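You operate a simulated robot arm through the tools that you are given. There is no shell and no other tool. Be economical: measure what you need, move in short steps, check, and stop when the job is done.

You run a simulated robot arm. Do the job below in one go: nothing can be reset, and whatever is moved stays where it is left.

Task
Swirl the purple-band vial on SLOW till the green lamp lights.
Fine: then put it back; turn the selector to OFF and let the plate stop before lifting the vial.

Only the result counts: the job must be done as asked and must still hold three seconds after the hand-in. Knocking over, shifting, dropping, spilling or breaking anything else fails it.

Robot
A 7-joint arm with a two-finger parallel gripper, fixed in place. Base frame: the origin is at the foot of the arm, x ahead of it, y to its left, z up; the work surface is at about z = 5. Readings come in mm, rad, newtons and seconds.
With the tool pointing down near the work surface it reaches from about 240 to 620 mm from the base axis. Its first joint turns from -1.152 to 1.152 rad. Payload 2.6 kg.
The TCP is the grasp point between the finger pads, 30 mm short of the fingertips. In the tool frame z runs along the fingers and y along their closing line. The gripper opens to 94 mm. The fingers are 28 mm wide and 10 mm thick; the gripper's body (50 by 96 mm) begins 55 mm behind the TCP.
Orientation is that of the tool frame in the base frame, as a unit quaternion [x, y, z, w]. With the fingers straight down and closing along the base's y, the tool's x points along the base's -x, its y along +y and its z along -z.

Tools
- The arm moves only by the tool jog_arm. Its argument "series" is a list that holds one entry, the list of rows, each a list of 7 numbers: the shift along the tool's x, y, z in mm, then the turn, a rotation vector about the tool's x, y, z in rad, then the finger opening in mm, from 0 to 94. In form: [[[x, y, z, wx, wy, wz, grip], ...]]. A call has 1 to 20 rows; each row is the pose to reach, as a shift and turn from the pose commanded when the call began, along the tool's axes at that moment. Each row takes 0.2 s and may step no farther than 50 mm and 0.15 rad from the row before; otherwise, or with a gripper value out of range, the whole call is refused. Where a pose cannot be reached the arm comes as near as it can. A force on the tool above 70 N (or 10 N above the force at the start of the call, whichever is more), or a blocked arm, ends the call early, and 0.2 s more pass. Each finger travels about 72 mm/s and halts on what it meets, pressing with about 33 N; the grip force reading is that of the motor and also rises with nothing between the fingers. The clock runs only during rows and for 0.2 s after the last one: add rows that repeat a pose to give the fingers time. The reply holds the time, the measured pose of the TCP, the force on the tool along the base axes, the opening and the grip force, in the units named above and with some noise.
- Cameras (640 x 400 px; columns grow to the right, rows downward): "scene" is fixed at [34.5, 430.4, 592.8]; the picture's right is [-0.80, -0.60, 0.00], its down [-0.28, 0.38, -0.88] and it looks along [0.53, -0.71, -0.47] (base axes); focal length 326 px, centre (320, 200). "wrist" rides on the gripper at [-37, 0, -58] in the tool frame; the picture's right is [0.00, -1.00, 0.00], its down [0.97, 0.00, -0.24] and it looks along [0.24, 0.00, 0.97] (tool axes); focal length 218 px, centre (320, 200). There is no depth. A picture from a camera that has moved, and an enlarged one, comes with that camera's place and axes in the base frame and with its lens. The place of the scene camera against the robot may be out by one fixed shift of up to 25 mm in any direction.
- get_image(camera): a new picture of that camera. The clock stands still meanwhile.
- enlarge(camera, box): a new picture of the part [left, top, right, bottom] of that camera's present view, enlarged. The clock stands still meanwhile.
- hand_in(): hands the job in; it is judged then, once.

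Work in short steps. Places have to be worked out from the pictures, the camera data and where the tool is seen: move nearer, look again, correct. Check each grasp and each placing, and mend what went wrong. You have 120 turns and 84 pictures in all, those below and enlarged ones among them. Open the gripper and draw the arm clear of the work before you hand the job in, unless the task says otherwise; then end with one line.

The tools are called after "Request:" as name(argument=value, ...) on one line, values as JSON. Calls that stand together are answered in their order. jog_arm: Moves the arm, as the interface text tells. Its arguments: {"type":"object","properties":{"series":{"type":"array","items":{"type":"array","items":{"type":"array","items":{"type":"number"}}}}},"required":["series"]} The other tools are called the same way: get_image (camera) takes a picture; enlarge (camera, box) takes an enlarged picture of a part of a camera's view; hand_in () hands the job in.

At the start:

```text
clock: 0.0
tcp_pos: [394.7, 28.6, 342.4]
orientation: [0.0, 1.0, 0.001, 0.0]
ft_force: [0.2, -0.5, 0.1]
width: 93.9
finger_force: 0.1
```

scene: 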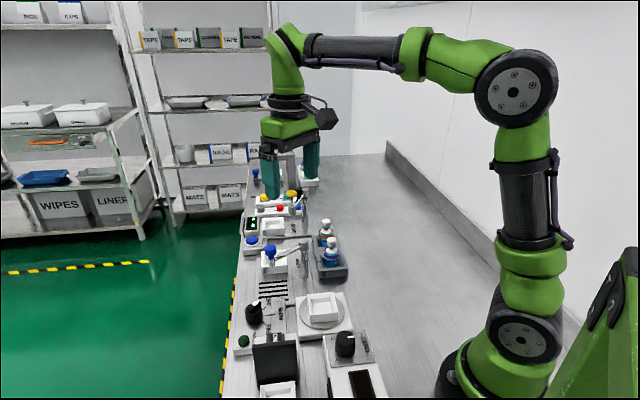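
wrist: 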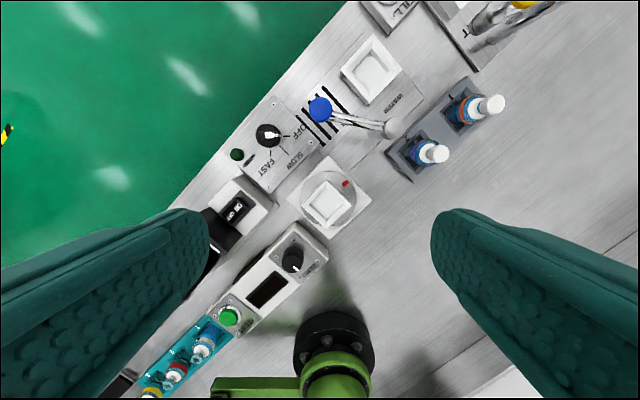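

I'll enlarge views to identify the vials, lamps and selector.

Request:
enlarge(camera="wrist", box=[220, 60, 380, 160])

Request:
enlarge(camera="wrist", box=[370, 70, 530, 170])

Request:
enlarge(camera="wrist", box=[140, 160, 380, 400])

Request:
enlarge(camera="scene", box=[220, 140, 380, 280])

Request:
enlarge(camera="scene", box=[220, 270, 400, 400])

```text
4.00 times, centred on (300, 110) of wrist
camera zoom: at [430.7, 27.5, 400.4], right [0.0, -1.0, 0.0], down [-0.97, 0.0, 0.24], along [-0.24, 0.0, -0.97], focal length 873 px, centre (400, 560)
```

zoom: 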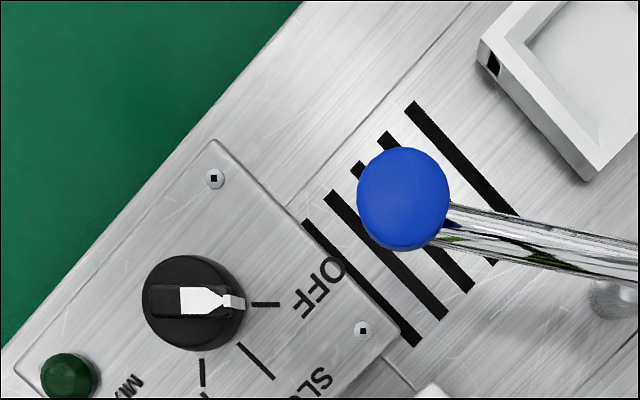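

```text
4.00 times, centred on (450, 120) of wrist
camera zoom: at [430.7, 27.5, 400.4], right [0.0, -1.0, 0.0], down [-0.97, 0.0, 0.24], along [-0.24, 0.0, -0.97], focal length 873 px, centre (-200, 520)
```

zoom: 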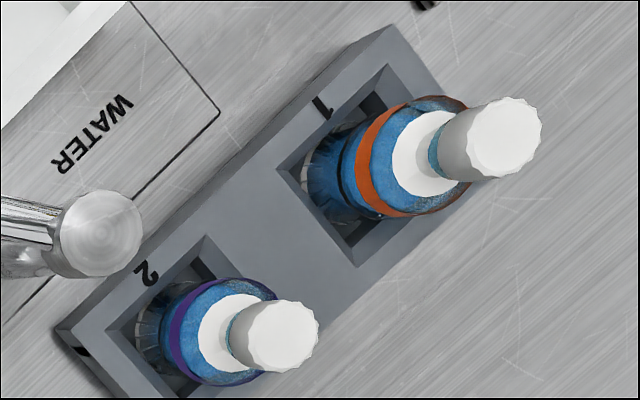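

```text
1.67 times, centred on (260, 280) of wrist
camera zoom: at [430.7, 27.5, 400.4], right [0.0, -1.0, 0.0], down [-0.97, 0.0, 0.24], along [-0.24, 0.0, -0.97], focal length 364 px, centre (420, 67)
```

zoom: 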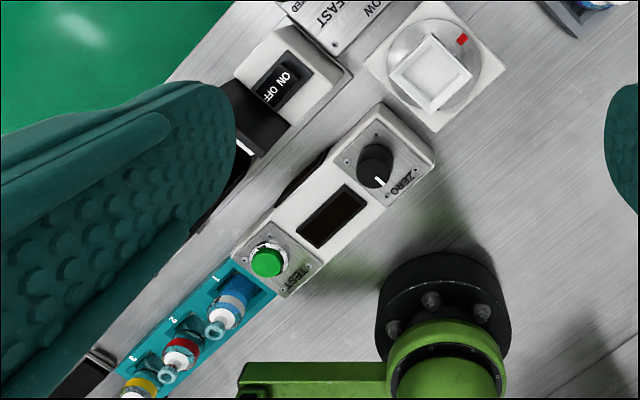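

```text
2.86 times, centred on (300, 210) of scene
camera zoom: at [34.5, 430.4, 592.8], right [-0.8, -0.6, 0.0], down [-0.28, 0.38, -0.88], along [0.53, -0.71, -0.47], focal length 930 px, centre (377, 171)
```

zoom: 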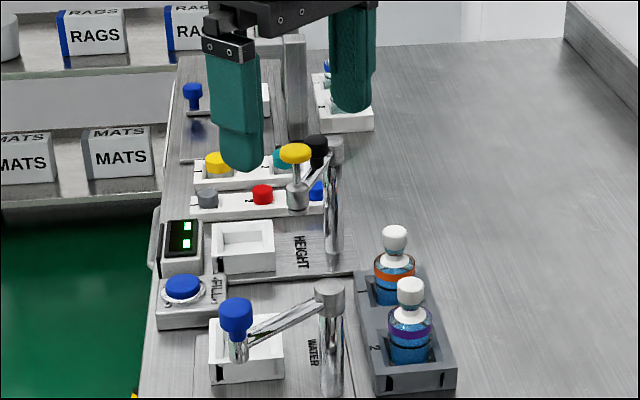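

```text
3.08 times, centred on (310, 335) of scene
camera zoom: at [34.5, 430.4, 592.8], right [-0.8, -0.6, 0.0], down [-0.28, 0.38, -0.88], along [0.53, -0.71, -0.47], focal length 1002 px, centre (351, -215)
```

zoom: 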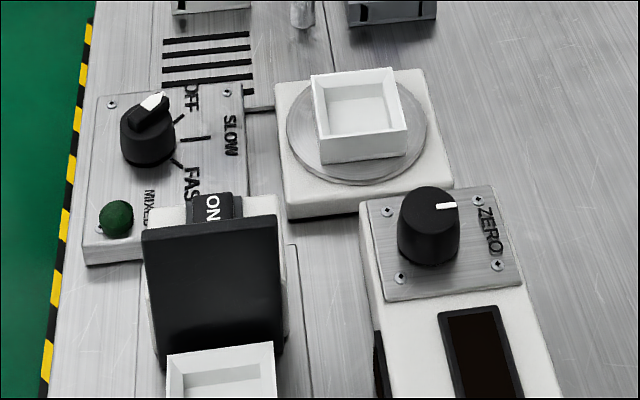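

Purple vial is in rack slot 2, at about (417,-141), and the row is yawed about 45°. I'll hover above it with the tool yawed -45° for a closer look.

Request:
jog_arm(series=[[[-4, -28, 10, 0, 0, 0.13, 94], [-8, -56, 20, 0, 0, 0.26, 94], [-12, -84, 30, 0, 0, 0.39, 94], [-16, -112, 40, 0, 0, 0.52, 94], [-20, -140, 50, 0, 0, 0.65, 94], [-22, -170, 60, 0, 0, 0.785, 94], [-22, -170, 60, 0, 0, 0.785, 94]]])

Request:
get_image(camera="wrist")

Request:
get_image(camera="scene")

```text
clock: 1.6
tcp_pos: [417.4, -142.4, 282.1]
orientation: [0.383, 0.924, 0.0, 0.0]
ft_force: [0.6, -0.1, -0.5]
width: 94.0
finger_force: 0.2
```

```text
76 pictures are left
camera wrist: at [442.3, -169.8, 341.1], right [-0.71, -0.71, 0.0], down [-0.68, 0.69, 0.24], along [-0.17, 0.17, -0.97], focal length 218 px, centre (320, 200)
```

wrist: 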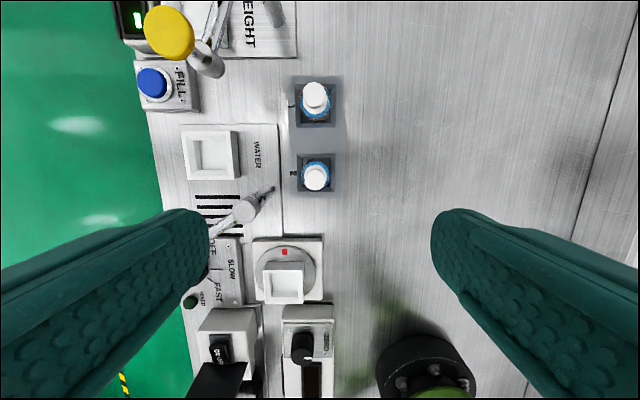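

```text
75 pictures are left
```

scene: 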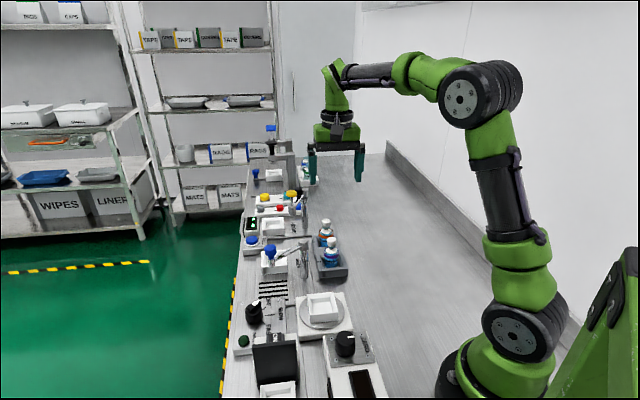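

Both rays intersect at cap top ≈ (420.5,-142,89). I'll enlarge to get the vial's profile and the plate's cup.

Request:
enlarge(camera="wrist", box=[240, 60, 400, 160])

Request:
enlarge(camera="wrist", box=[180, 220, 340, 320])

Request:
enlarge(camera="scene", box=[290, 210, 370, 290])

```text
4.00 times, centred on (320, 110) of wrist
camera zoom: at [442.3, -169.8, 341.1], right [-0.71, -0.71, 0.0], down [-0.68, 0.69, 0.24], along [-0.17, 0.17, -0.97], focal length 873 px, centre (320, 560)
```

zoom: 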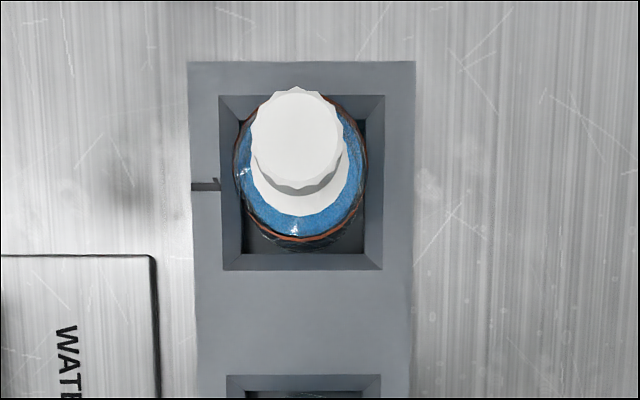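

```text
4.00 times, centred on (260, 270) of wrist
camera zoom: at [442.3, -169.8, 341.1], right [-0.71, -0.71, 0.0], down [-0.68, 0.69, 0.24], along [-0.17, 0.17, -0.97], focal length 873 px, centre (560, -80)
```

zoom: 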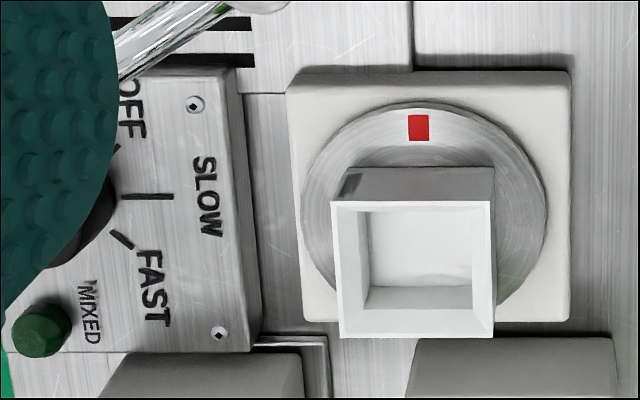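

```text
5.00 times, centred on (330, 250) of scene
camera zoom: at [34.5, 430.4, 592.8], right [-0.8, -0.6, 0.0], down [-0.28, 0.38, -0.88], along [0.53, -0.71, -0.47], focal length 1628 px, centre (270, -50)
```

zoom: 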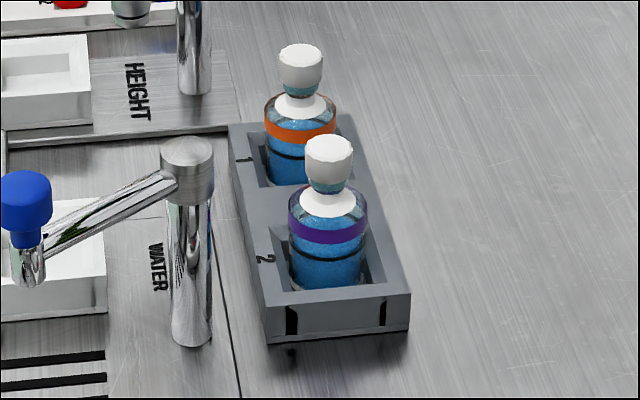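

Vial: body ~42 mm wide, cap top z≈89, rack top z≈27. I'll centre and descend to TCP z≈135 and check.

Request:
jog_arm(series=[[[-1.9, 2.5, 40, 0, 0, 0, 94], [-1.9, 2.5, 85, 0, 0, 0, 94], [-1.9, 2.5, 125, 0, 0, 0, 94], [-1.9, 2.5, 147, 0, 0, 0, 94], [-1.9, 2.5, 147, 0, 0, 0, 94]]])

Request:
get_image(camera="wrist")

Request:
enlarge(camera="scene", box=[270, 170, 400, 290])

```text
clock: 2.8
tcp_pos: [420.2, -140.2, 133.3]
orientation: [0.383, 0.924, 0.0, 0.0]
ft_force: [0.3, 0.4, 0.0]
width: 94.1
finger_force: 0.1
```

```text
71 pictures are left
camera wrist: at [445.5, -168.0, 191.9], right [-0.71, -0.71, 0.0], down [-0.69, 0.69, 0.24], along [-0.17, 0.17, -0.97], focal length 218 px, centre (320, 200)
```

wrist: 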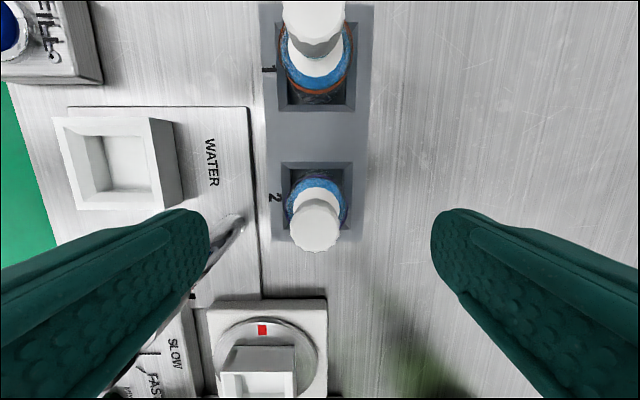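

```text
3.33 times, centred on (335, 230) of scene
camera zoom: at [34.5, 430.4, 592.8], right [-0.8, -0.6, 0.0], down [-0.28, 0.38, -0.88], along [0.53, -0.71, -0.47], focal length 1085 px, centre (270, 100)
```

zoom: 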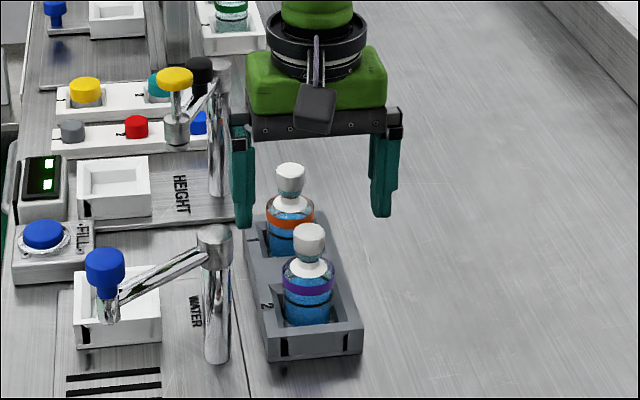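

Vial is centred under the tool; the tap post is ~75 mm to the left, so I'll narrow to 72 mm and descend to z≈63 (tips ≈33), then close.

Request:
jog_arm(series=[[[0, 0, 0, 0, 0, 0, 72], [0, 0, 30, 0, 0, 0, 72], [0, 0, 55, 0, 0, 0, 72], [0, 0, 70, 0, 0, 0, 72], [0, 0, 70, 0, 0, 0, 72]]])

Request:
enlarge(camera="scene", box=[290, 200, 370, 290])

Request:
get_image(camera="wrist")

```text
clock: 4.0
tcp_pos: [419.4, -139.5, 63.1]
orientation: [0.383, 0.924, 0.0, 0.0]
ft_force: [0.7, -0.8, 0.0]
width: 71.9
finger_force: 0.1
```

```text
4.44 times, centred on (330, 245) of scene
camera zoom: at [34.5, 430.4, 592.8], right [-0.8, -0.6, 0.0], down [-0.28, 0.38, -0.88], along [0.53, -0.71, -0.47], focal length 1447 px, centre (276, 0)
```

zoom: 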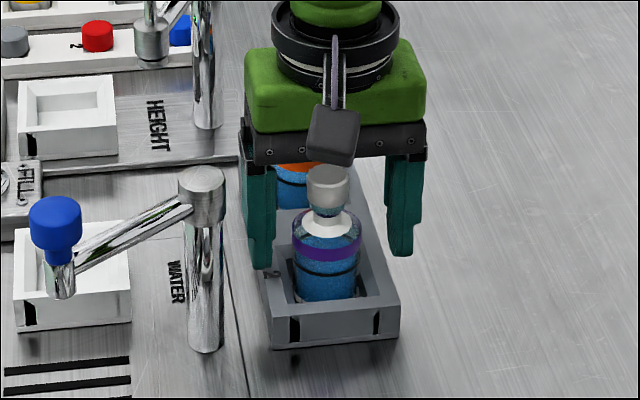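

```text
68 pictures are left
camera wrist: at [444.8, -167.5, 122.6], right [-0.71, -0.71, 0.0], down [-0.69, 0.69, 0.24], along [-0.17, 0.17, -0.97], focal length 218 px, centre (320, 200)
```

wrist: 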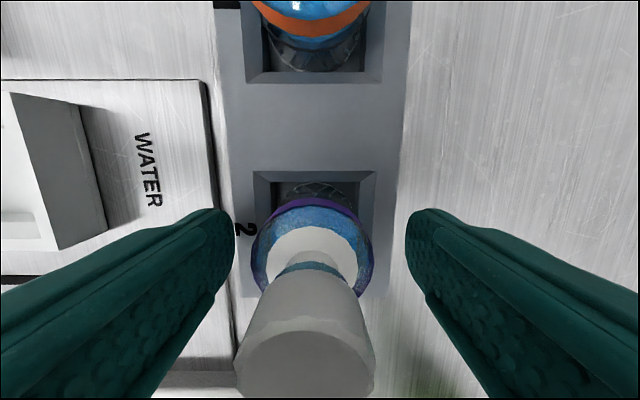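

Clear on both sides; closing on the body.

Request:
jog_arm(series=[[[0, 1.5, 0, 0, 0, 0, 60], [0, 1.5, 0, 0, 0, 0, 48], [0, 1.5, 0, 0, 0, 0, 36], [0, 1.5, 0, 0, 0, 0, 34], [0, 1.5, 0, 0, 0, 0, 34]]])

Request:
enlarge(camera="scene", box=[290, 200, 370, 290])

```text
clock: 5.2
tcp_pos: [420.7, -141.0, 64.9]
orientation: [0.382, 0.924, 0.0, 0.0]
ft_force: [-1.2, 0.2, 0.7]
width: 38.0
finger_force: 32.9
```

```text
4.44 times, centred on (330, 245) of scene
camera zoom: at [34.4, 430.4, 592.8], right [-0.8, -0.6, 0.0], down [-0.28, 0.38, -0.88], along [0.53, -0.71, -0.47], focal length 1447 px, centre (276, 0)
```

zoom: 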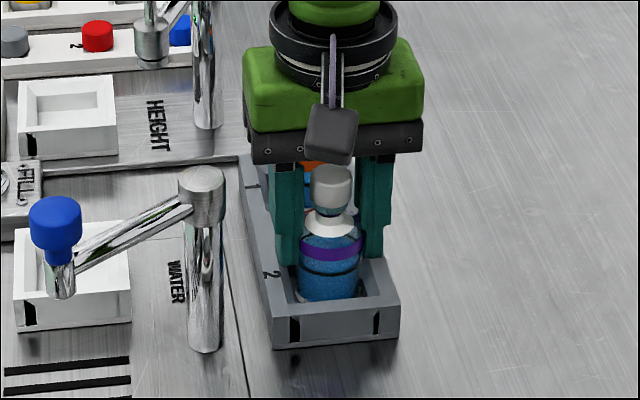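

Gripped at 38 mm. Lifting 70 mm straight up and checking.

Request:
jog_arm(series=[[[0, 0, -10, 0, 0, 0, 34], [0, 0, -30, 0, 0, 0, 34], [0, 0, -50, 0, 0, 0, 34], [0, 0, -75, 0, 0, 0, 34], [0, 0, -75, 0, 0, 0, 34]]])

Request:
enlarge(camera="scene", box=[270, 170, 400, 290])

Request:
get_image(camera="wrist")

```text
clock: 6.4
tcp_pos: [420.0, -140.2, 140.5]
orientation: [0.382, 0.924, 0.0, 0.0]
ft_force: [-0.1, -0.2, 0.5]
width: 34.3
finger_force: 0.2
```

```text
3.33 times, centred on (335, 230) of scene
camera zoom: at [34.4, 430.4, 592.8], right [-0.8, -0.6, 0.0], down [-0.28, 0.38, -0.88], along [0.53, -0.71, -0.47], focal length 1085 px, centre (270, 100)
```

zoom: 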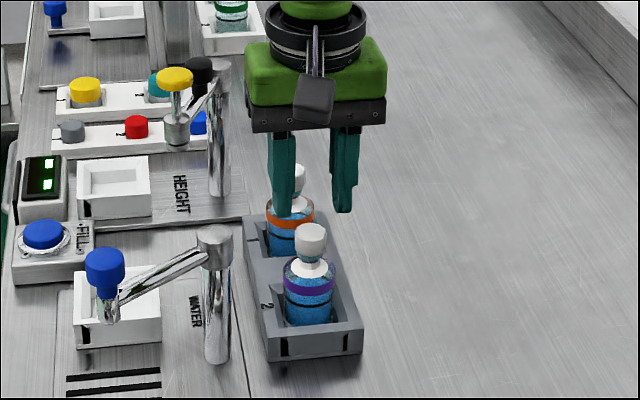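

```text
65 pictures are left
camera wrist: at [445.8, -167.5, 199.2], right [-0.71, -0.71, 0.0], down [-0.69, 0.69, 0.24], along [-0.17, 0.17, -0.97], focal length 218 px, centre (320, 200)
```

wrist: 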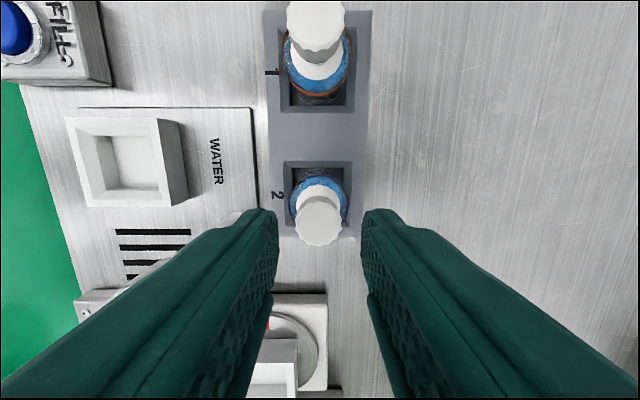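

It slipped out; the vial remains standing in slot 2. I'll look closely at its profile to choose a better grip height.

Request:
enlarge(camera="scene", box=[312, 232, 352, 282])

Request:
enlarge(camera="wrist", box=[270, 150, 370, 250])

```text
8.00 times, centred on (332, 257) of scene
camera zoom: at [34.4, 430.4, 592.8], right [-0.8, -0.6, 0.0], down [-0.28, 0.38, -0.88], along [0.53, -0.71, -0.47], focal length 2604 px, centre (224, -256)
```

zoom: 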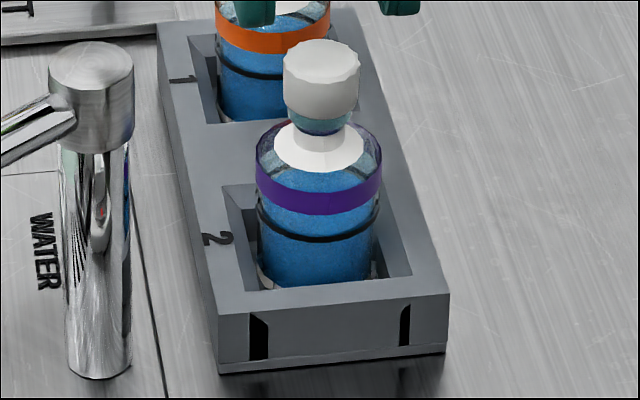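

```text
4.00 times, centred on (320, 200) of wrist
camera zoom: at [445.8, -167.5, 199.2], right [-0.71, -0.71, 0.0], down [-0.69, 0.69, 0.24], along [-0.17, 0.17, -0.97], focal length 873 px, centre (320, 200)
```

zoom: 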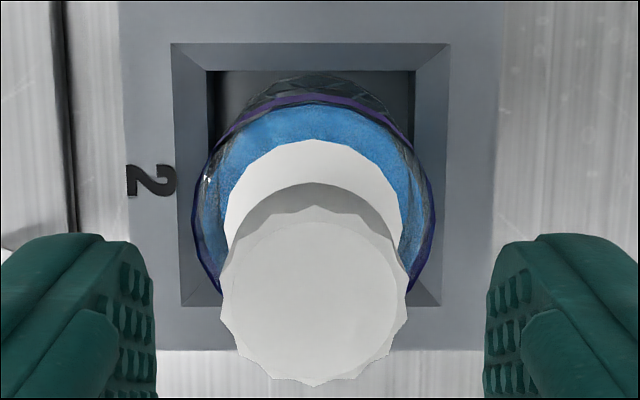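

The fingertips squeezed only the curved shoulder. The cap is straight (~25 mm, z 72–89), slightly wider at the top, so I'll grip the cap with TCP at z≈86.

Request:
jog_arm(series=[[[1.5, 0, 0, 0, 0, 0, 60], [1.5, 0, 25, 0, 0, 0, 60], [1.5, 0, 45, 0, 0, 0, 60], [1.5, 0, 53, 0, 0, 0, 60], [1.5, 0, 53, 0, 0, 0, 60]]])

Request:
enlarge(camera="scene", box=[312, 222, 352, 282])

```text
clock: 7.6
tcp_pos: [421.1, -137.4, 86.2]
orientation: [0.383, 0.924, 0.0, 0.0]
ft_force: [-0.7, -0.3, 0.2]
width: 60.1
finger_force: 0.0
```

```text
6.67 times, centred on (332, 252) of scene
camera zoom: at [34.5, 430.4, 592.8], right [-0.8, -0.6, 0.0], down [-0.28, 0.38, -0.88], along [0.53, -0.71, -0.47], focal length 2170 px, centre (240, -147)
```

zoom: 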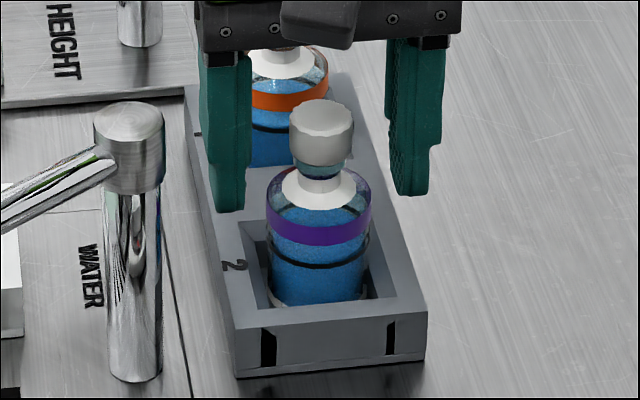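

The pads end ~20 mm above the tips, confirming. Going 3 mm lower and closing on the cap.

Request:
jog_arm(series=[[[0, 0, 2.5, 0, 0, 0, 45], [0, 0, 2.5, 0, 0, 0, 32], [0, 0, 2.5, 0, 0, 0, 20], [0, 0, 2.5, 0, 0, 0, 16], [0, 0, 2.5, 0, 0, 0, 16]]])

Request:
enlarge(camera="scene", box=[312, 222, 352, 282])

```text
clock: 8.8
tcp_pos: [419.8, -137.9, 85.4]
orientation: [0.383, 0.924, 0.0, 0.0]
ft_force: [1.5, 0.2, 2.9]
width: 38.1
finger_force: 32.9
```

```text
6.67 times, centred on (332, 252) of scene
camera zoom: at [34.4, 430.4, 592.8], right [-0.8, -0.6, 0.0], down [-0.28, 0.38, -0.88], along [0.53, -0.71, -0.47], focal length 2170 px, centre (240, -147)
```

zoom: 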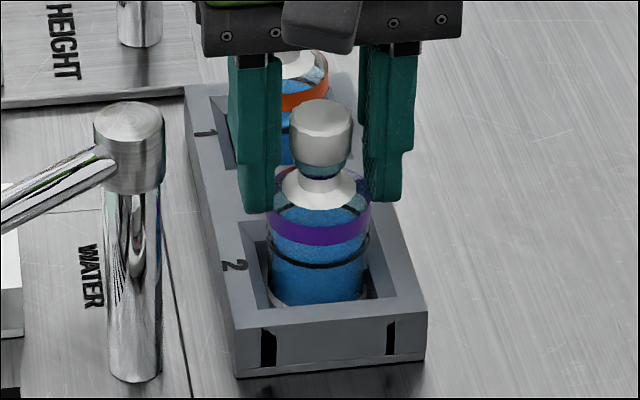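

The tips are catching the body shoulder, so the vial is taller than I judged (shoulder ≈64, cap top ≈98). I'll open, go up 12 mm and close on the cap.

Request:
jog_arm(series=[[[0, 0, 0, 0, 0, 0, 50], [0, 0, 0, 0, 0, 0, 50], [0, 0, -6, 0, 0, 0, 50], [0, 0, -12, 0, 0, 0, 50], [0, 0, -12, 0, 0, 0, 36], [0, 0, -12, 0, 0, 0, 22], [0, 0, -12, 0, 0, 0, 14], [0, 0, -12, 0, 0, 0, 14], [0, 0, -12, 0, 0, 0, 14]]])

Request:
enlarge(camera="scene", box=[312, 222, 352, 282])

Request:
get_image(camera="wrist")

```text
clock: 10.8
tcp_pos: [420.2, -139.1, 97.4]
orientation: [0.383, 0.924, 0.0, 0.0]
ft_force: [0.2, 0.9, 1.2]
width: 21.6
finger_force: 33.4
```

```text
6.67 times, centred on (332, 252) of scene
camera zoom: at [34.4, 430.4, 592.8], right [-0.8, -0.6, 0.0], down [-0.28, 0.38, -0.88], along [0.53, -0.71, -0.47], focal length 2170 px, centre (240, -147)
```

zoom: 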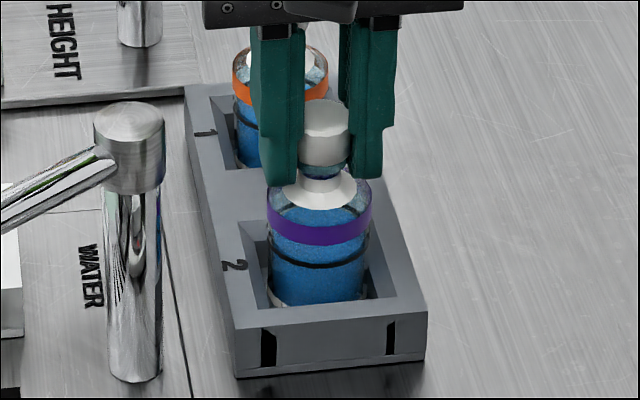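

```text
59 pictures are left
camera wrist: at [445.4, -166.0, 154.8], right [-0.71, -0.71, 0.0], down [-0.69, 0.69, 0.24], along [-0.17, 0.17, -0.97], focal length 218 px, centre (320, 200)
```

wrist: 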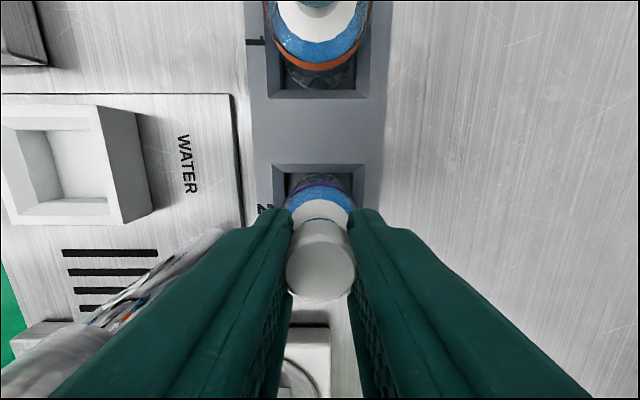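

Fingers are on the cap (21.6 mm between pads). Test lift of 8 mm.

Request:
jog_arm(series=[[[0, 0, -2, 0, 0, 0, 14], [0, 0, -4, 0, 0, 0, 14], [0, 0, -6, 0, 0, 0, 14], [0, 0, -8, 0, 0, 0, 14]]])

Request:
enlarge(camera="scene", box=[312, 222, 352, 282])

```text
clock: 11.8
tcp_pos: [420.6, -139.9, 104.7]
orientation: [0.383, 0.924, 0.0, -0.001]
ft_force: [0.0, -0.2, -0.3]
width: 21.7
finger_force: 32.3
```

```text
6.67 times, centred on (332, 252) of scene
camera zoom: at [34.5, 430.4, 592.8], right [-0.8, -0.6, 0.0], down [-0.28, 0.38, -0.88], along [0.53, -0.71, -0.47], focal length 2170 px, centre (240, -147)
```

zoom: 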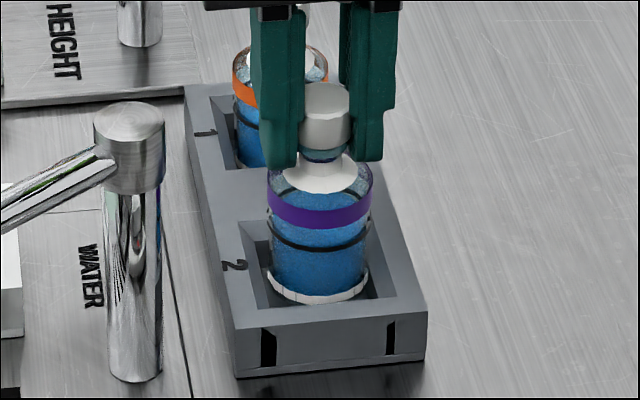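

It holds, vial lifted cleanly. Lift another 65 mm, check, and then travel along the row past the plate's cup to view it.

Request:
jog_arm(series=[[[0, 0, -20, 0, 0, 0, 14], [0, 0, -45, 0, 0, 0, 14], [0, 0, -65, 0, 0, 0, 14], [0, 0, -65, 0, 0, 0, 14], [25, 0, -65, 0, 0, 0, 14], [55, 0, -65, 0, 0, 0, 14], [85, 5, -65, 0, 0, 0, 14], [115, 15, -65, 0, 0, 0, 14], [145, 30, -65, 0, 0, 0, 14], [175, 40, -65, 0, 0, 0, 14], [200, 50, -65, 0, 0, 0, 14], [210, 53, -65, 0, 0, 0, 14], [210, 53, -65, 0, 0, 0, 14]]])

Request:
get_image(camera="wrist")

Request:
get_image(camera="scene")

```text
clock: 14.6
tcp_pos: [308.1, 47.9, 170.1]
orientation: [0.382, 0.924, 0.0, 0.0]
ft_force: [1.0, 0.4, -0.7]
width: 21.6
finger_force: 32.3
```

```text
57 pictures are left
camera wrist: at [333.2, 20.6, 228.7], right [-0.71, -0.71, 0.0], down [-0.69, 0.69, 0.24], along [-0.17, 0.17, -0.97], focal length 218 px, centre (320, 200)
```

wrist: 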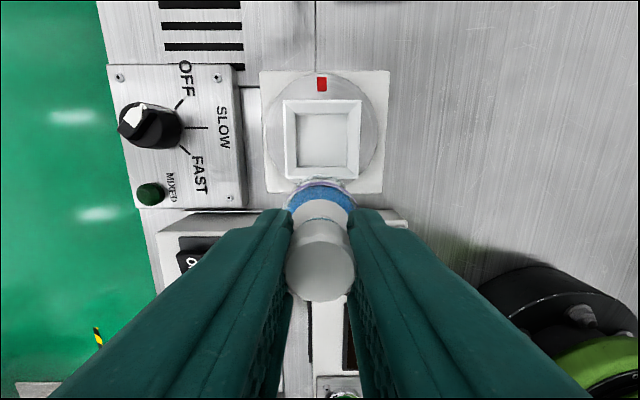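

```text
56 pictures are left
```

scene: 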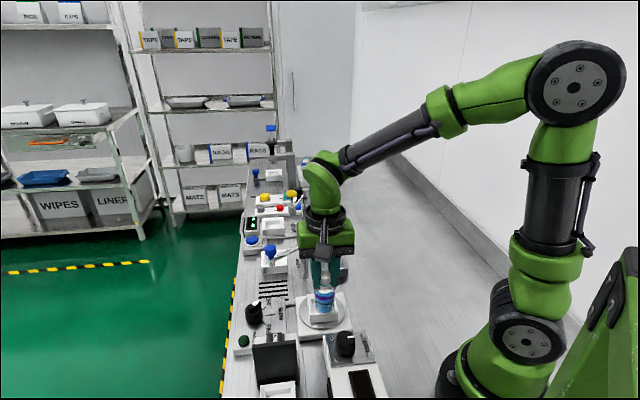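

The cup is in view. Enlarging cup and selector.

Request:
enlarge(camera="wrist", box=[240, 60, 400, 220])

Request:
enlarge(camera="wrist", box=[100, 50, 260, 220])

Request:
enlarge(camera="scene", box=[225, 240, 365, 360])

```text
2.50 times, centred on (320, 140) of wrist
camera zoom: at [333.2, 20.6, 228.7], right [-0.71, -0.71, 0.0], down [-0.69, 0.69, 0.24], along [-0.17, 0.17, -0.97], focal length 546 px, centre (320, 350)
```

zoom: 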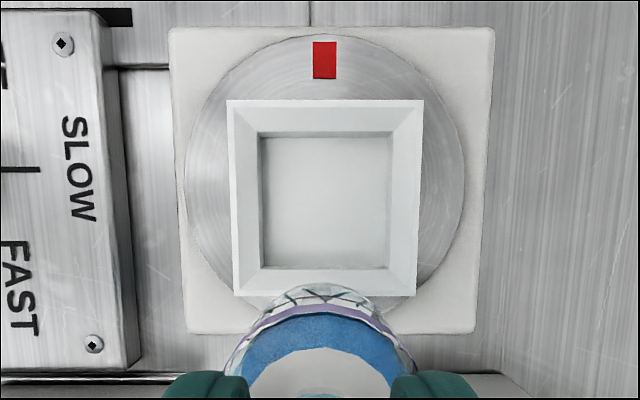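

```text
2.35 times, centred on (180, 135) of wrist
camera zoom: at [333.2, 20.6, 228.7], right [-0.71, -0.71, 0.0], down [-0.69, 0.69, 0.24], along [-0.17, 0.17, -0.97], focal length 514 px, centre (649, 353)
```

zoom: 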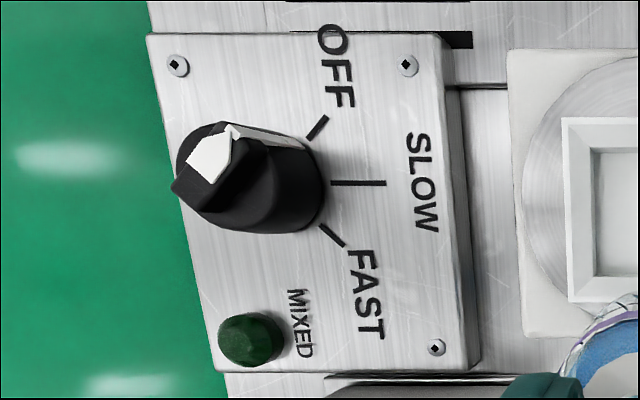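

```text
3.33 times, centred on (295, 300) of scene
camera zoom: at [34.4, 430.4, 592.8], right [-0.8, -0.6, 0.0], down [-0.28, 0.38, -0.88], along [0.53, -0.71, -0.47], focal length 1085 px, centre (403, -133)
```

zoom: 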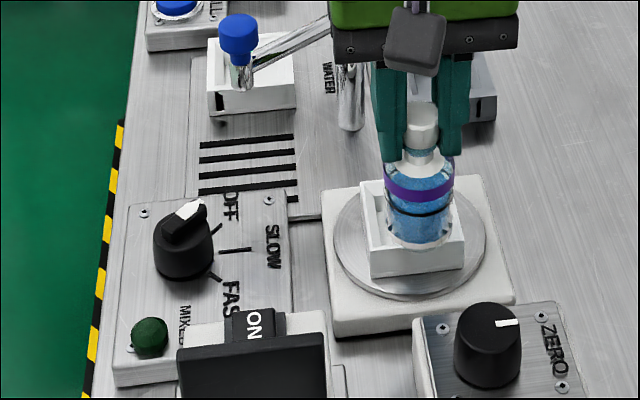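

Pointer is at OFF; ticks are ±45° about SLOW. Cup centre ≈ (337,17), i.e. tool shift (-42.5,-1.7). I'll move above it and lower 22 mm to check alignment.

Request:
jog_arm(series=[[[-20, -0.8, 0, 0, 0, 0, 14], [-42.5, -1.7, 0, 0, 0, 0, 14], [-42.5, -1.7, 10, 0, 0, 0, 14], [-42.5, -1.7, 22, 0, 0, 0, 14], [-42.5, -1.7, 22, 0, 0, 0, 14]]])

Request:
enlarge(camera="scene", box=[285, 240, 365, 340])

Request:
get_image(camera="wrist")

```text
clock: 15.8
tcp_pos: [338.5, 14.9, 147.9]
orientation: [0.383, 0.924, 0.0, 0.0]
ft_force: [1.1, -0.1, -0.7]
width: 21.7
finger_force: 33.4
```

```text
4.00 times, centred on (325, 290) of scene
camera zoom: at [34.5, 430.4, 592.8], right [-0.8, -0.6, 0.0], down [-0.28, 0.38, -0.88], along [0.53, -0.71, -0.47], focal length 1302 px, centre (300, -160)
```

zoom: 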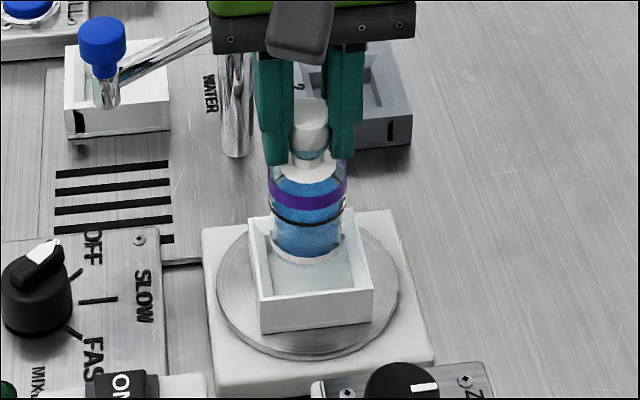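

```text
51 pictures are left
camera wrist: at [363.3, -11.0, 206.9], right [-0.71, -0.71, 0.0], down [-0.69, 0.69, 0.24], along [-0.17, 0.17, -0.97], focal length 218 px, centre (320, 200)
```

wrist: 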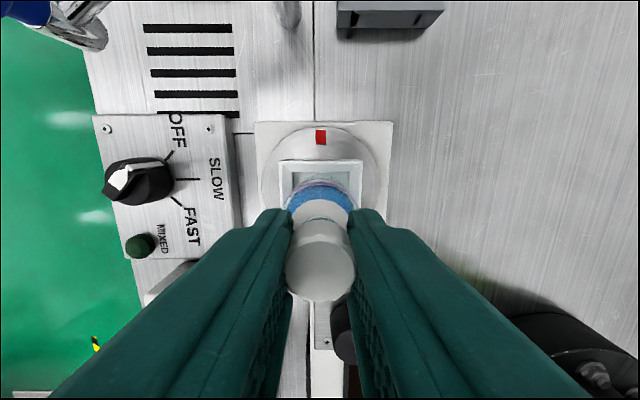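

Laterally aligned; depth direction is ambiguous. Lower 8 mm more and re-inspect.

Request:
jog_arm(series=[[[0, 0, 4, 0, 0, 0, 14], [0, 0, 8, 0, 0, 0, 14], [0, 0, 8, 0, 0, 0, 14]]])

Request:
enlarge(camera="scene", box=[305, 280, 345, 325])

Request:
enlarge(camera="wrist", box=[260, 130, 380, 230])

```text
clock: 16.6
tcp_pos: [338.2, 15.4, 139.4]
orientation: [0.383, 0.924, 0.0, 0.0]
ft_force: [-0.1, 0.1, -0.5]
width: 21.5
finger_force: 33.0
```

```text
8.89 times, centred on (325, 302) of scene
camera zoom: at [34.5, 430.4, 592.8], right [-0.8, -0.6, 0.0], down [-0.28, 0.38, -0.88], along [0.53, -0.71, -0.47], focal length 2894 px, centre (276, -711)
```

zoom: 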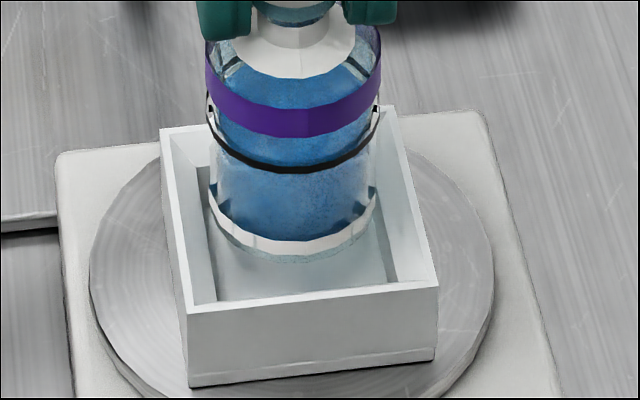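

```text
4.00 times, centred on (320, 180) of wrist
camera zoom: at [363.4, -11.6, 198.5], right [-0.71, -0.71, 0.0], down [-0.69, 0.69, 0.24], along [-0.17, 0.17, -0.97], focal length 873 px, centre (320, 280)
```

zoom: 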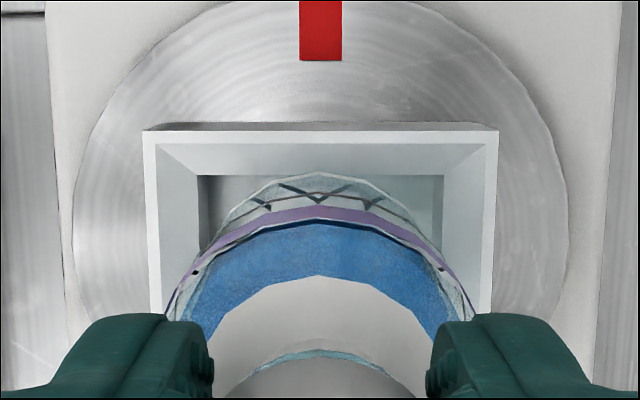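

Geometry from the clear overhead view gives vial and cup centred within ~1 mm. Lowering 18 mm into the cup and checking.

Request:
jog_arm(series=[[[0, 0, 6, 0, 0, 0, 14], [0, 0, 12, 0, 0, 0, 14], [0, 0, 18, 0, 0, 0, 14]]])

Request:
enlarge(camera="scene", box=[305, 280, 345, 325])

```text
clock: 17.4
tcp_pos: [338.0, 17.2, 123.4]
orientation: [0.383, 0.924, 0.001, 0.0]
ft_force: [-4.1, 2.9, 12.2]
width: 21.7
finger_force: 33.0
```

```text
8.89 times, centred on (325, 302) of scene
camera zoom: at [34.4, 430.4, 592.8], right [-0.8, -0.6, 0.0], down [-0.28, 0.38, -0.88], along [0.53, -0.71, -0.47], focal length 2894 px, centre (276, -711)
```

zoom: 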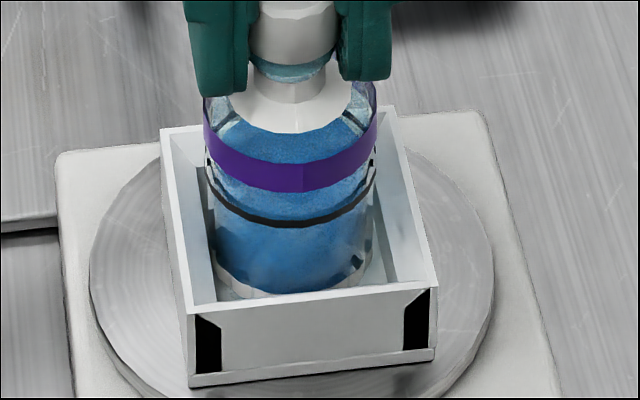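

Contact with 12 N up and ~5 N pushing along +tool x: the vial rides the far funnel wall. Raise 2 mm, shift +2 mm in tool x, and lower again.

Request:
jog_arm(series=[[[0, 0, -3, 0, 0, 0, 14], [2, 0, -3, 0, 0, 0, 14], [2, 0, 0, 0, 0, 0, 14], [2, 0, 2, 0, 0, 0, 14]]])

Request:
enlarge(camera="scene", box=[305, 280, 345, 325])

```text
clock: 18.4
tcp_pos: [337.9, 16.7, 123.1]
orientation: [0.383, 0.924, 0.002, 0.003]
ft_force: [-10.3, 1.7, 45.1]
width: 21.6
finger_force: 32.8
```

```text
8.89 times, centred on (325, 302) of scene
camera zoom: at [34.2, 430.4, 592.8], right [-0.8, -0.6, 0.0], down [-0.28, 0.38, -0.88], along [0.53, -0.71, -0.47], focal length 2894 px, centre (276, -711)
```

zoom: 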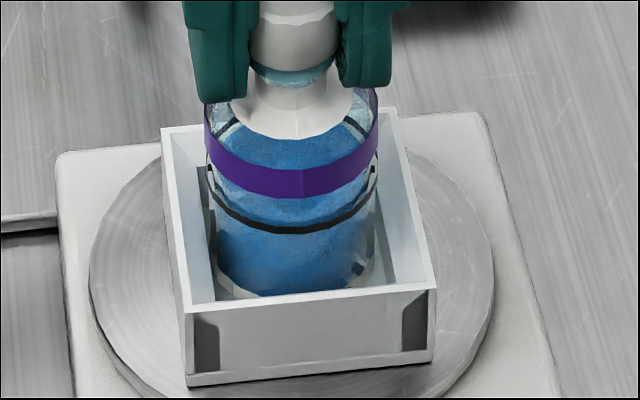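

Vertical 45 N with seated-looking geometry (bottom ≈21 mm below rim): it's on the floor. Relieve the load by 2 mm, then look at the force.

Request:
jog_arm(series=[[[0, 0, -1, 0, 0, 0, 14], [0, 0, -2, 0, 0, 0, 14]]])

Request:
enlarge(camera="wrist", box=[240, 140, 400, 300])

```text
clock: 19.0
tcp_pos: [337.8, 16.4, 122.2]
orientation: [0.383, 0.924, 0.001, 0.002]
ft_force: [-2.7, 2.0, 34.5]
width: 21.7
finger_force: 33.5
```

```text
2.50 times, centred on (320, 220) of wrist
camera zoom: at [362.3, -10.1, 180.8], right [-0.71, -0.71, 0.0], down [-0.69, 0.69, 0.24], along [-0.17, 0.17, -0.97], focal length 546 px, centre (320, 150)
```

zoom: 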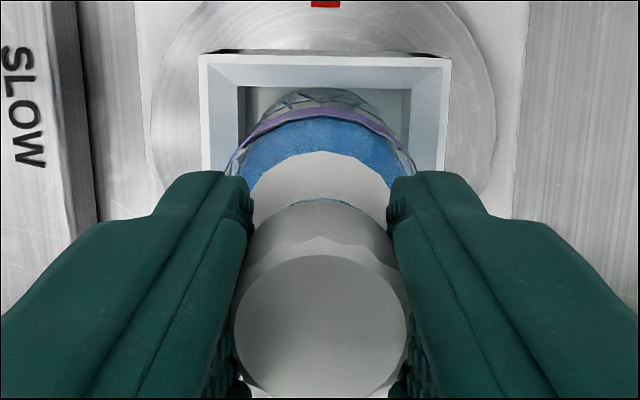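

Vial edge sits inside the floor's back edge. Relieve another 2.5 mm until the force vanishes.

Request:
jog_arm(series=[[[0, 0, -1.2, 0, 0, 0, 14], [0, 0, -2.5, 0, 0, 0, 14]]])

```text
clock: 19.6
tcp_pos: [335.1, 17.2, 123.4]
orientation: [0.383, 0.924, 0.0, -0.001]
ft_force: [1.2, 0.4, 2.3]
width: 21.8
finger_force: 33.0
```

Force is near zero at z≈124.4: seated height. Opening slowly.

Request:
jog_arm(series=[[[0, 0, 0.5, 0, 0, 0, 22], [0, 0, 0.5, 0, 0, 0, 26], [0, 0, 0.5, 0, 0, 0, 34], [0, 0, 0.5, 0, 0, 0, 46], [0, 0, 0.5, 0, 0, 0, 50]]])

Request:
enlarge(camera="scene", box=[295, 260, 355, 335])

```text
clock: 20.8
tcp_pos: [336.5, 17.3, 123.7]
orientation: [0.383, 0.924, 0.001, 0.0]
ft_force: [0.2, -0.1, -0.1]
width: 49.9
finger_force: 0.0
```

```text
5.33 times, centred on (325, 298) of scene
camera zoom: at [34.5, 430.4, 592.8], right [-0.8, -0.6, 0.0], down [-0.28, 0.38, -0.88], along [0.53, -0.71, -0.47], focal length 1736 px, centre (293, -320)
```

zoom: 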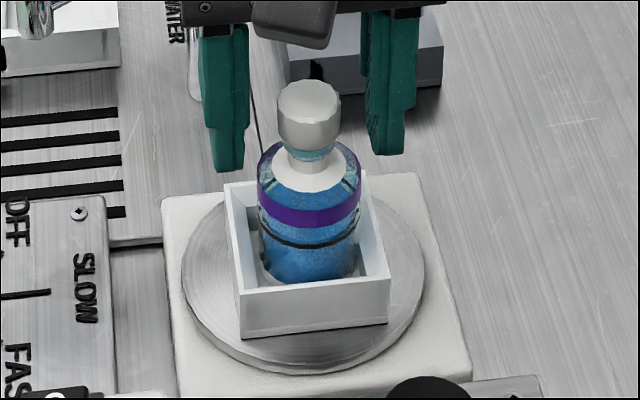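

Vial is standing in the cup. Rise clear and move over the selector (tool shift ≈ -12, +147) to see it.

Request:
jog_arm(series=[[[0, 0, -25, 0, 0, 0, 50], [0, 0, -50, 0, 0, 0, 50], [0, 0, -75, 0, 0, 0, 50], [-4, 40, -75, 0, 0, 0, 50], [-8, 80, -75, 0, 0, 0, 50], [-12, 120, -75, 0, 0, 0, 60], [-12, 147, -75, 0, 0, 0, 70], [-12, 147, -75, 0, 0, 0, 70]]])

Request:
get_image(camera="wrist")

Request:
enlarge(camera="scene", box=[225, 270, 345, 365])

```text
clock: 22.6
tcp_pos: [450.7, 113.7, 197.9]
orientation: [0.383, 0.924, 0.0, 0.0]
ft_force: [0.1, 0.2, 0.0]
width: 69.7
finger_force: 0.1
```

```text
44 pictures are left
camera wrist: at [475.0, 86.7, 256.4], right [-0.71, -0.71, 0.0], down [-0.69, 0.69, 0.24], along [-0.17, 0.17, -0.97], focal length 218 px, centre (320, 200)
```

wrist: 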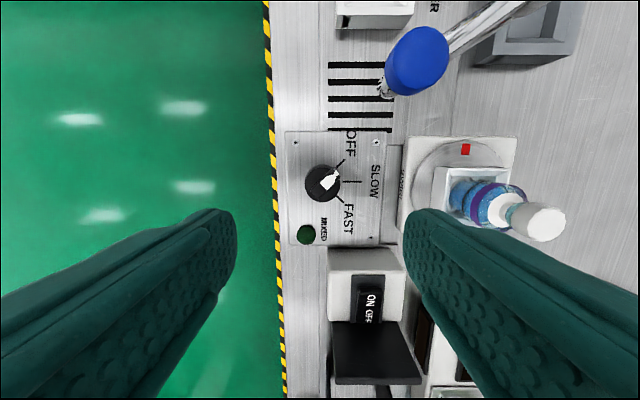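

```text
4.21 times, centred on (285, 318) of scene
camera zoom: at [34.5, 430.4, 592.8], right [-0.8, -0.6, 0.0], down [-0.28, 0.38, -0.88], along [0.53, -0.71, -0.47], focal length 1371 px, centre (467, -295)
```

zoom: 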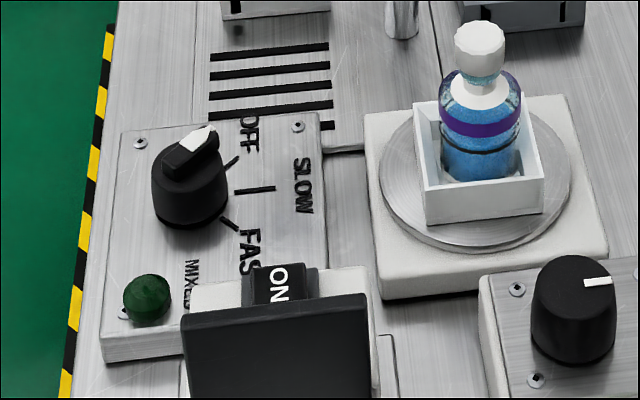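

Request:
enlarge(camera="wrist", box=[270, 120, 400, 250])

```text
3.08 times, centred on (335, 185) of wrist
camera zoom: at [475.0, 86.7, 256.4], right [-0.71, -0.71, 0.0], down [-0.69, 0.69, 0.24], along [-0.17, 0.17, -0.97], focal length 672 px, centre (274, 246)
```

zoom: 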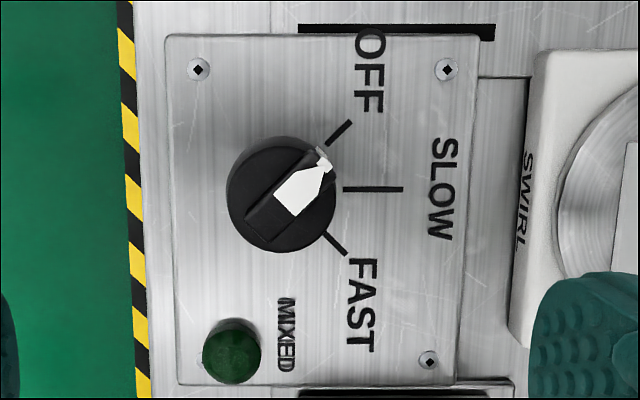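

Knob (Ø33) is at tool offset (-2.6,-2.7). I'll centre over it, lower to z≈125 and air-test the +45° turn.

Request:
jog_arm(series=[[[-2.6, -2.7, 20, 0, 0, 0.13, 60], [-2.6, -2.7, 45, 0, 0, 0.26, 60], [-2.6, -2.7, 74, 0, 0, 0.39, 60], [-2.6, -2.7, 74, 0, 0, 0.52, 60], [-2.6, -2.7, 74, 0, 0, 0.65, 60], [-2.6, -2.7, 74, 0, 0, 0.785, 60], [-2.6, -2.7, 74, 0, 0, 0.785, 60]]])

Request:
get_image(camera="wrist")

```text
clock: 24.2
tcp_pos: [448.9, 109.9, 125.5]
orientation: [0.708, 0.706, -0.001, 0.0]
ft_force: [0.0, 1.1, -0.8]
width: 60.1
finger_force: 0.1
```

```text
41 pictures are left
camera wrist: at [447.9, 71.5, 182.9], right [-1.0, 0.0, 0.0], down [0.0, 0.97, 0.24], along [0.0, 0.24, -0.97], focal length 218 px, centre (320, 200)
```

wrist: 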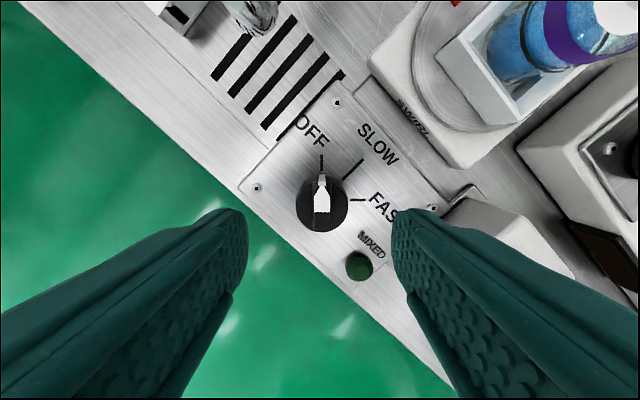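

The turn is reachable and the knob is centred. Rotate back to the grip angle and descend to z≈65 (tips ≈35) around the knob.

Request:
jog_arm(series=[[[0, 0, 0, 0, 0, -0.14, 60], [0, 0, 0, 0, 0, -0.28, 60], [0, 0, 0, 0, 0, -0.42, 60], [0, 0, 0, 0, 0, -0.56, 60], [0, 0, 0, 0, 0, -0.69, 60], [0, 0, 10, 0, 0, -0.785, 60], [0, 0, 30, 0, 0, -0.785, 60], [0, 0, 45, 0, 0, -0.785, 60], [0, 0, 60, 0, 0, -0.785, 60], [0, 0, 60, 0, 0, -0.785, 60]]])

Request:
enlarge(camera="scene", box=[215, 260, 315, 360])

Request:
get_image(camera="wrist")

```text
clock: 26.4
tcp_pos: [448.0, 110.5, 64.1]
orientation: [0.383, 0.924, 0.0, 0.0]
ft_force: [0.6, -0.7, 0.0]
width: 60.0
finger_force: 0.0
```

```text
4.00 times, centred on (265, 310) of scene
camera zoom: at [34.5, 430.4, 592.8], right [-0.8, -0.6, 0.0], down [-0.28, 0.38, -0.88], along [0.53, -0.71, -0.47], focal length 1302 px, centre (540, -240)
```

zoom: 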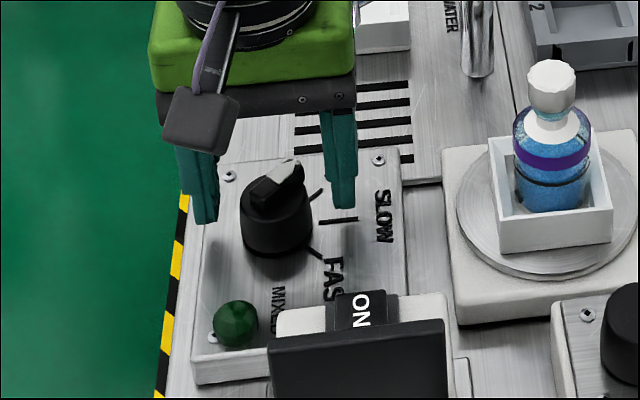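

```text
39 pictures are left
camera wrist: at [473.4, 82.8, 122.7], right [-0.71, -0.71, 0.0], down [-0.69, 0.69, 0.24], along [-0.17, 0.17, -0.97], focal length 218 px, centre (320, 200)
```

wrist: 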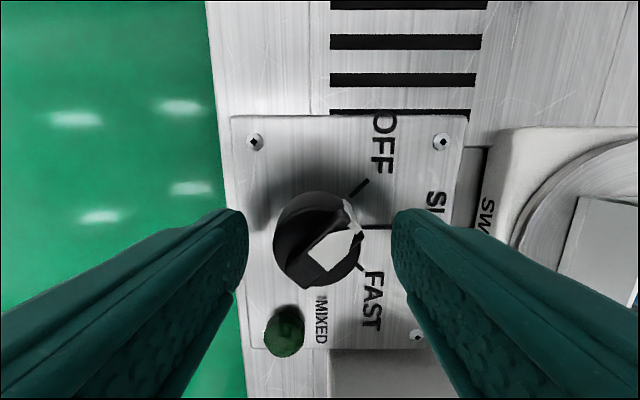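

Lower 4 mm more and close on the knob body.

Request:
jog_arm(series=[[[0, 0, 4, 0, 0, 0, 50], [0, 0, 4, 0, 0, 0, 38], [0, 0, 4, 0, 0, 0, 26], [0, 0, 4, 0, 0, 0, 20], [0, 0, 4, 0, 0, 0, 20]]])

Request:
enlarge(camera="wrist", box=[240, 140, 440, 340])

```text
clock: 27.6
tcp_pos: [449.5, 111.2, 60.2]
orientation: [0.381, 0.925, 0.001, 0.002]
ft_force: [18.0, 11.8, -11.4]
width: 36.2
finger_force: 44.5
```

```text
2.00 times, centred on (340, 240) of wrist
camera zoom: at [474.3, 83.5, 119.1], right [-0.71, -0.71, 0.0], down [-0.69, 0.68, 0.24], along [-0.17, 0.17, -0.97], focal length 436 px, centre (280, 120)
```

zoom: 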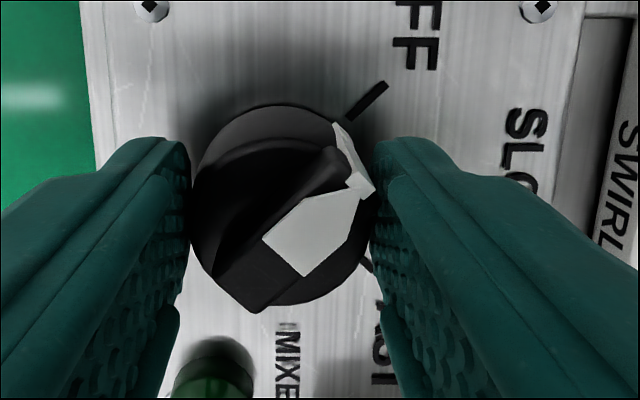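

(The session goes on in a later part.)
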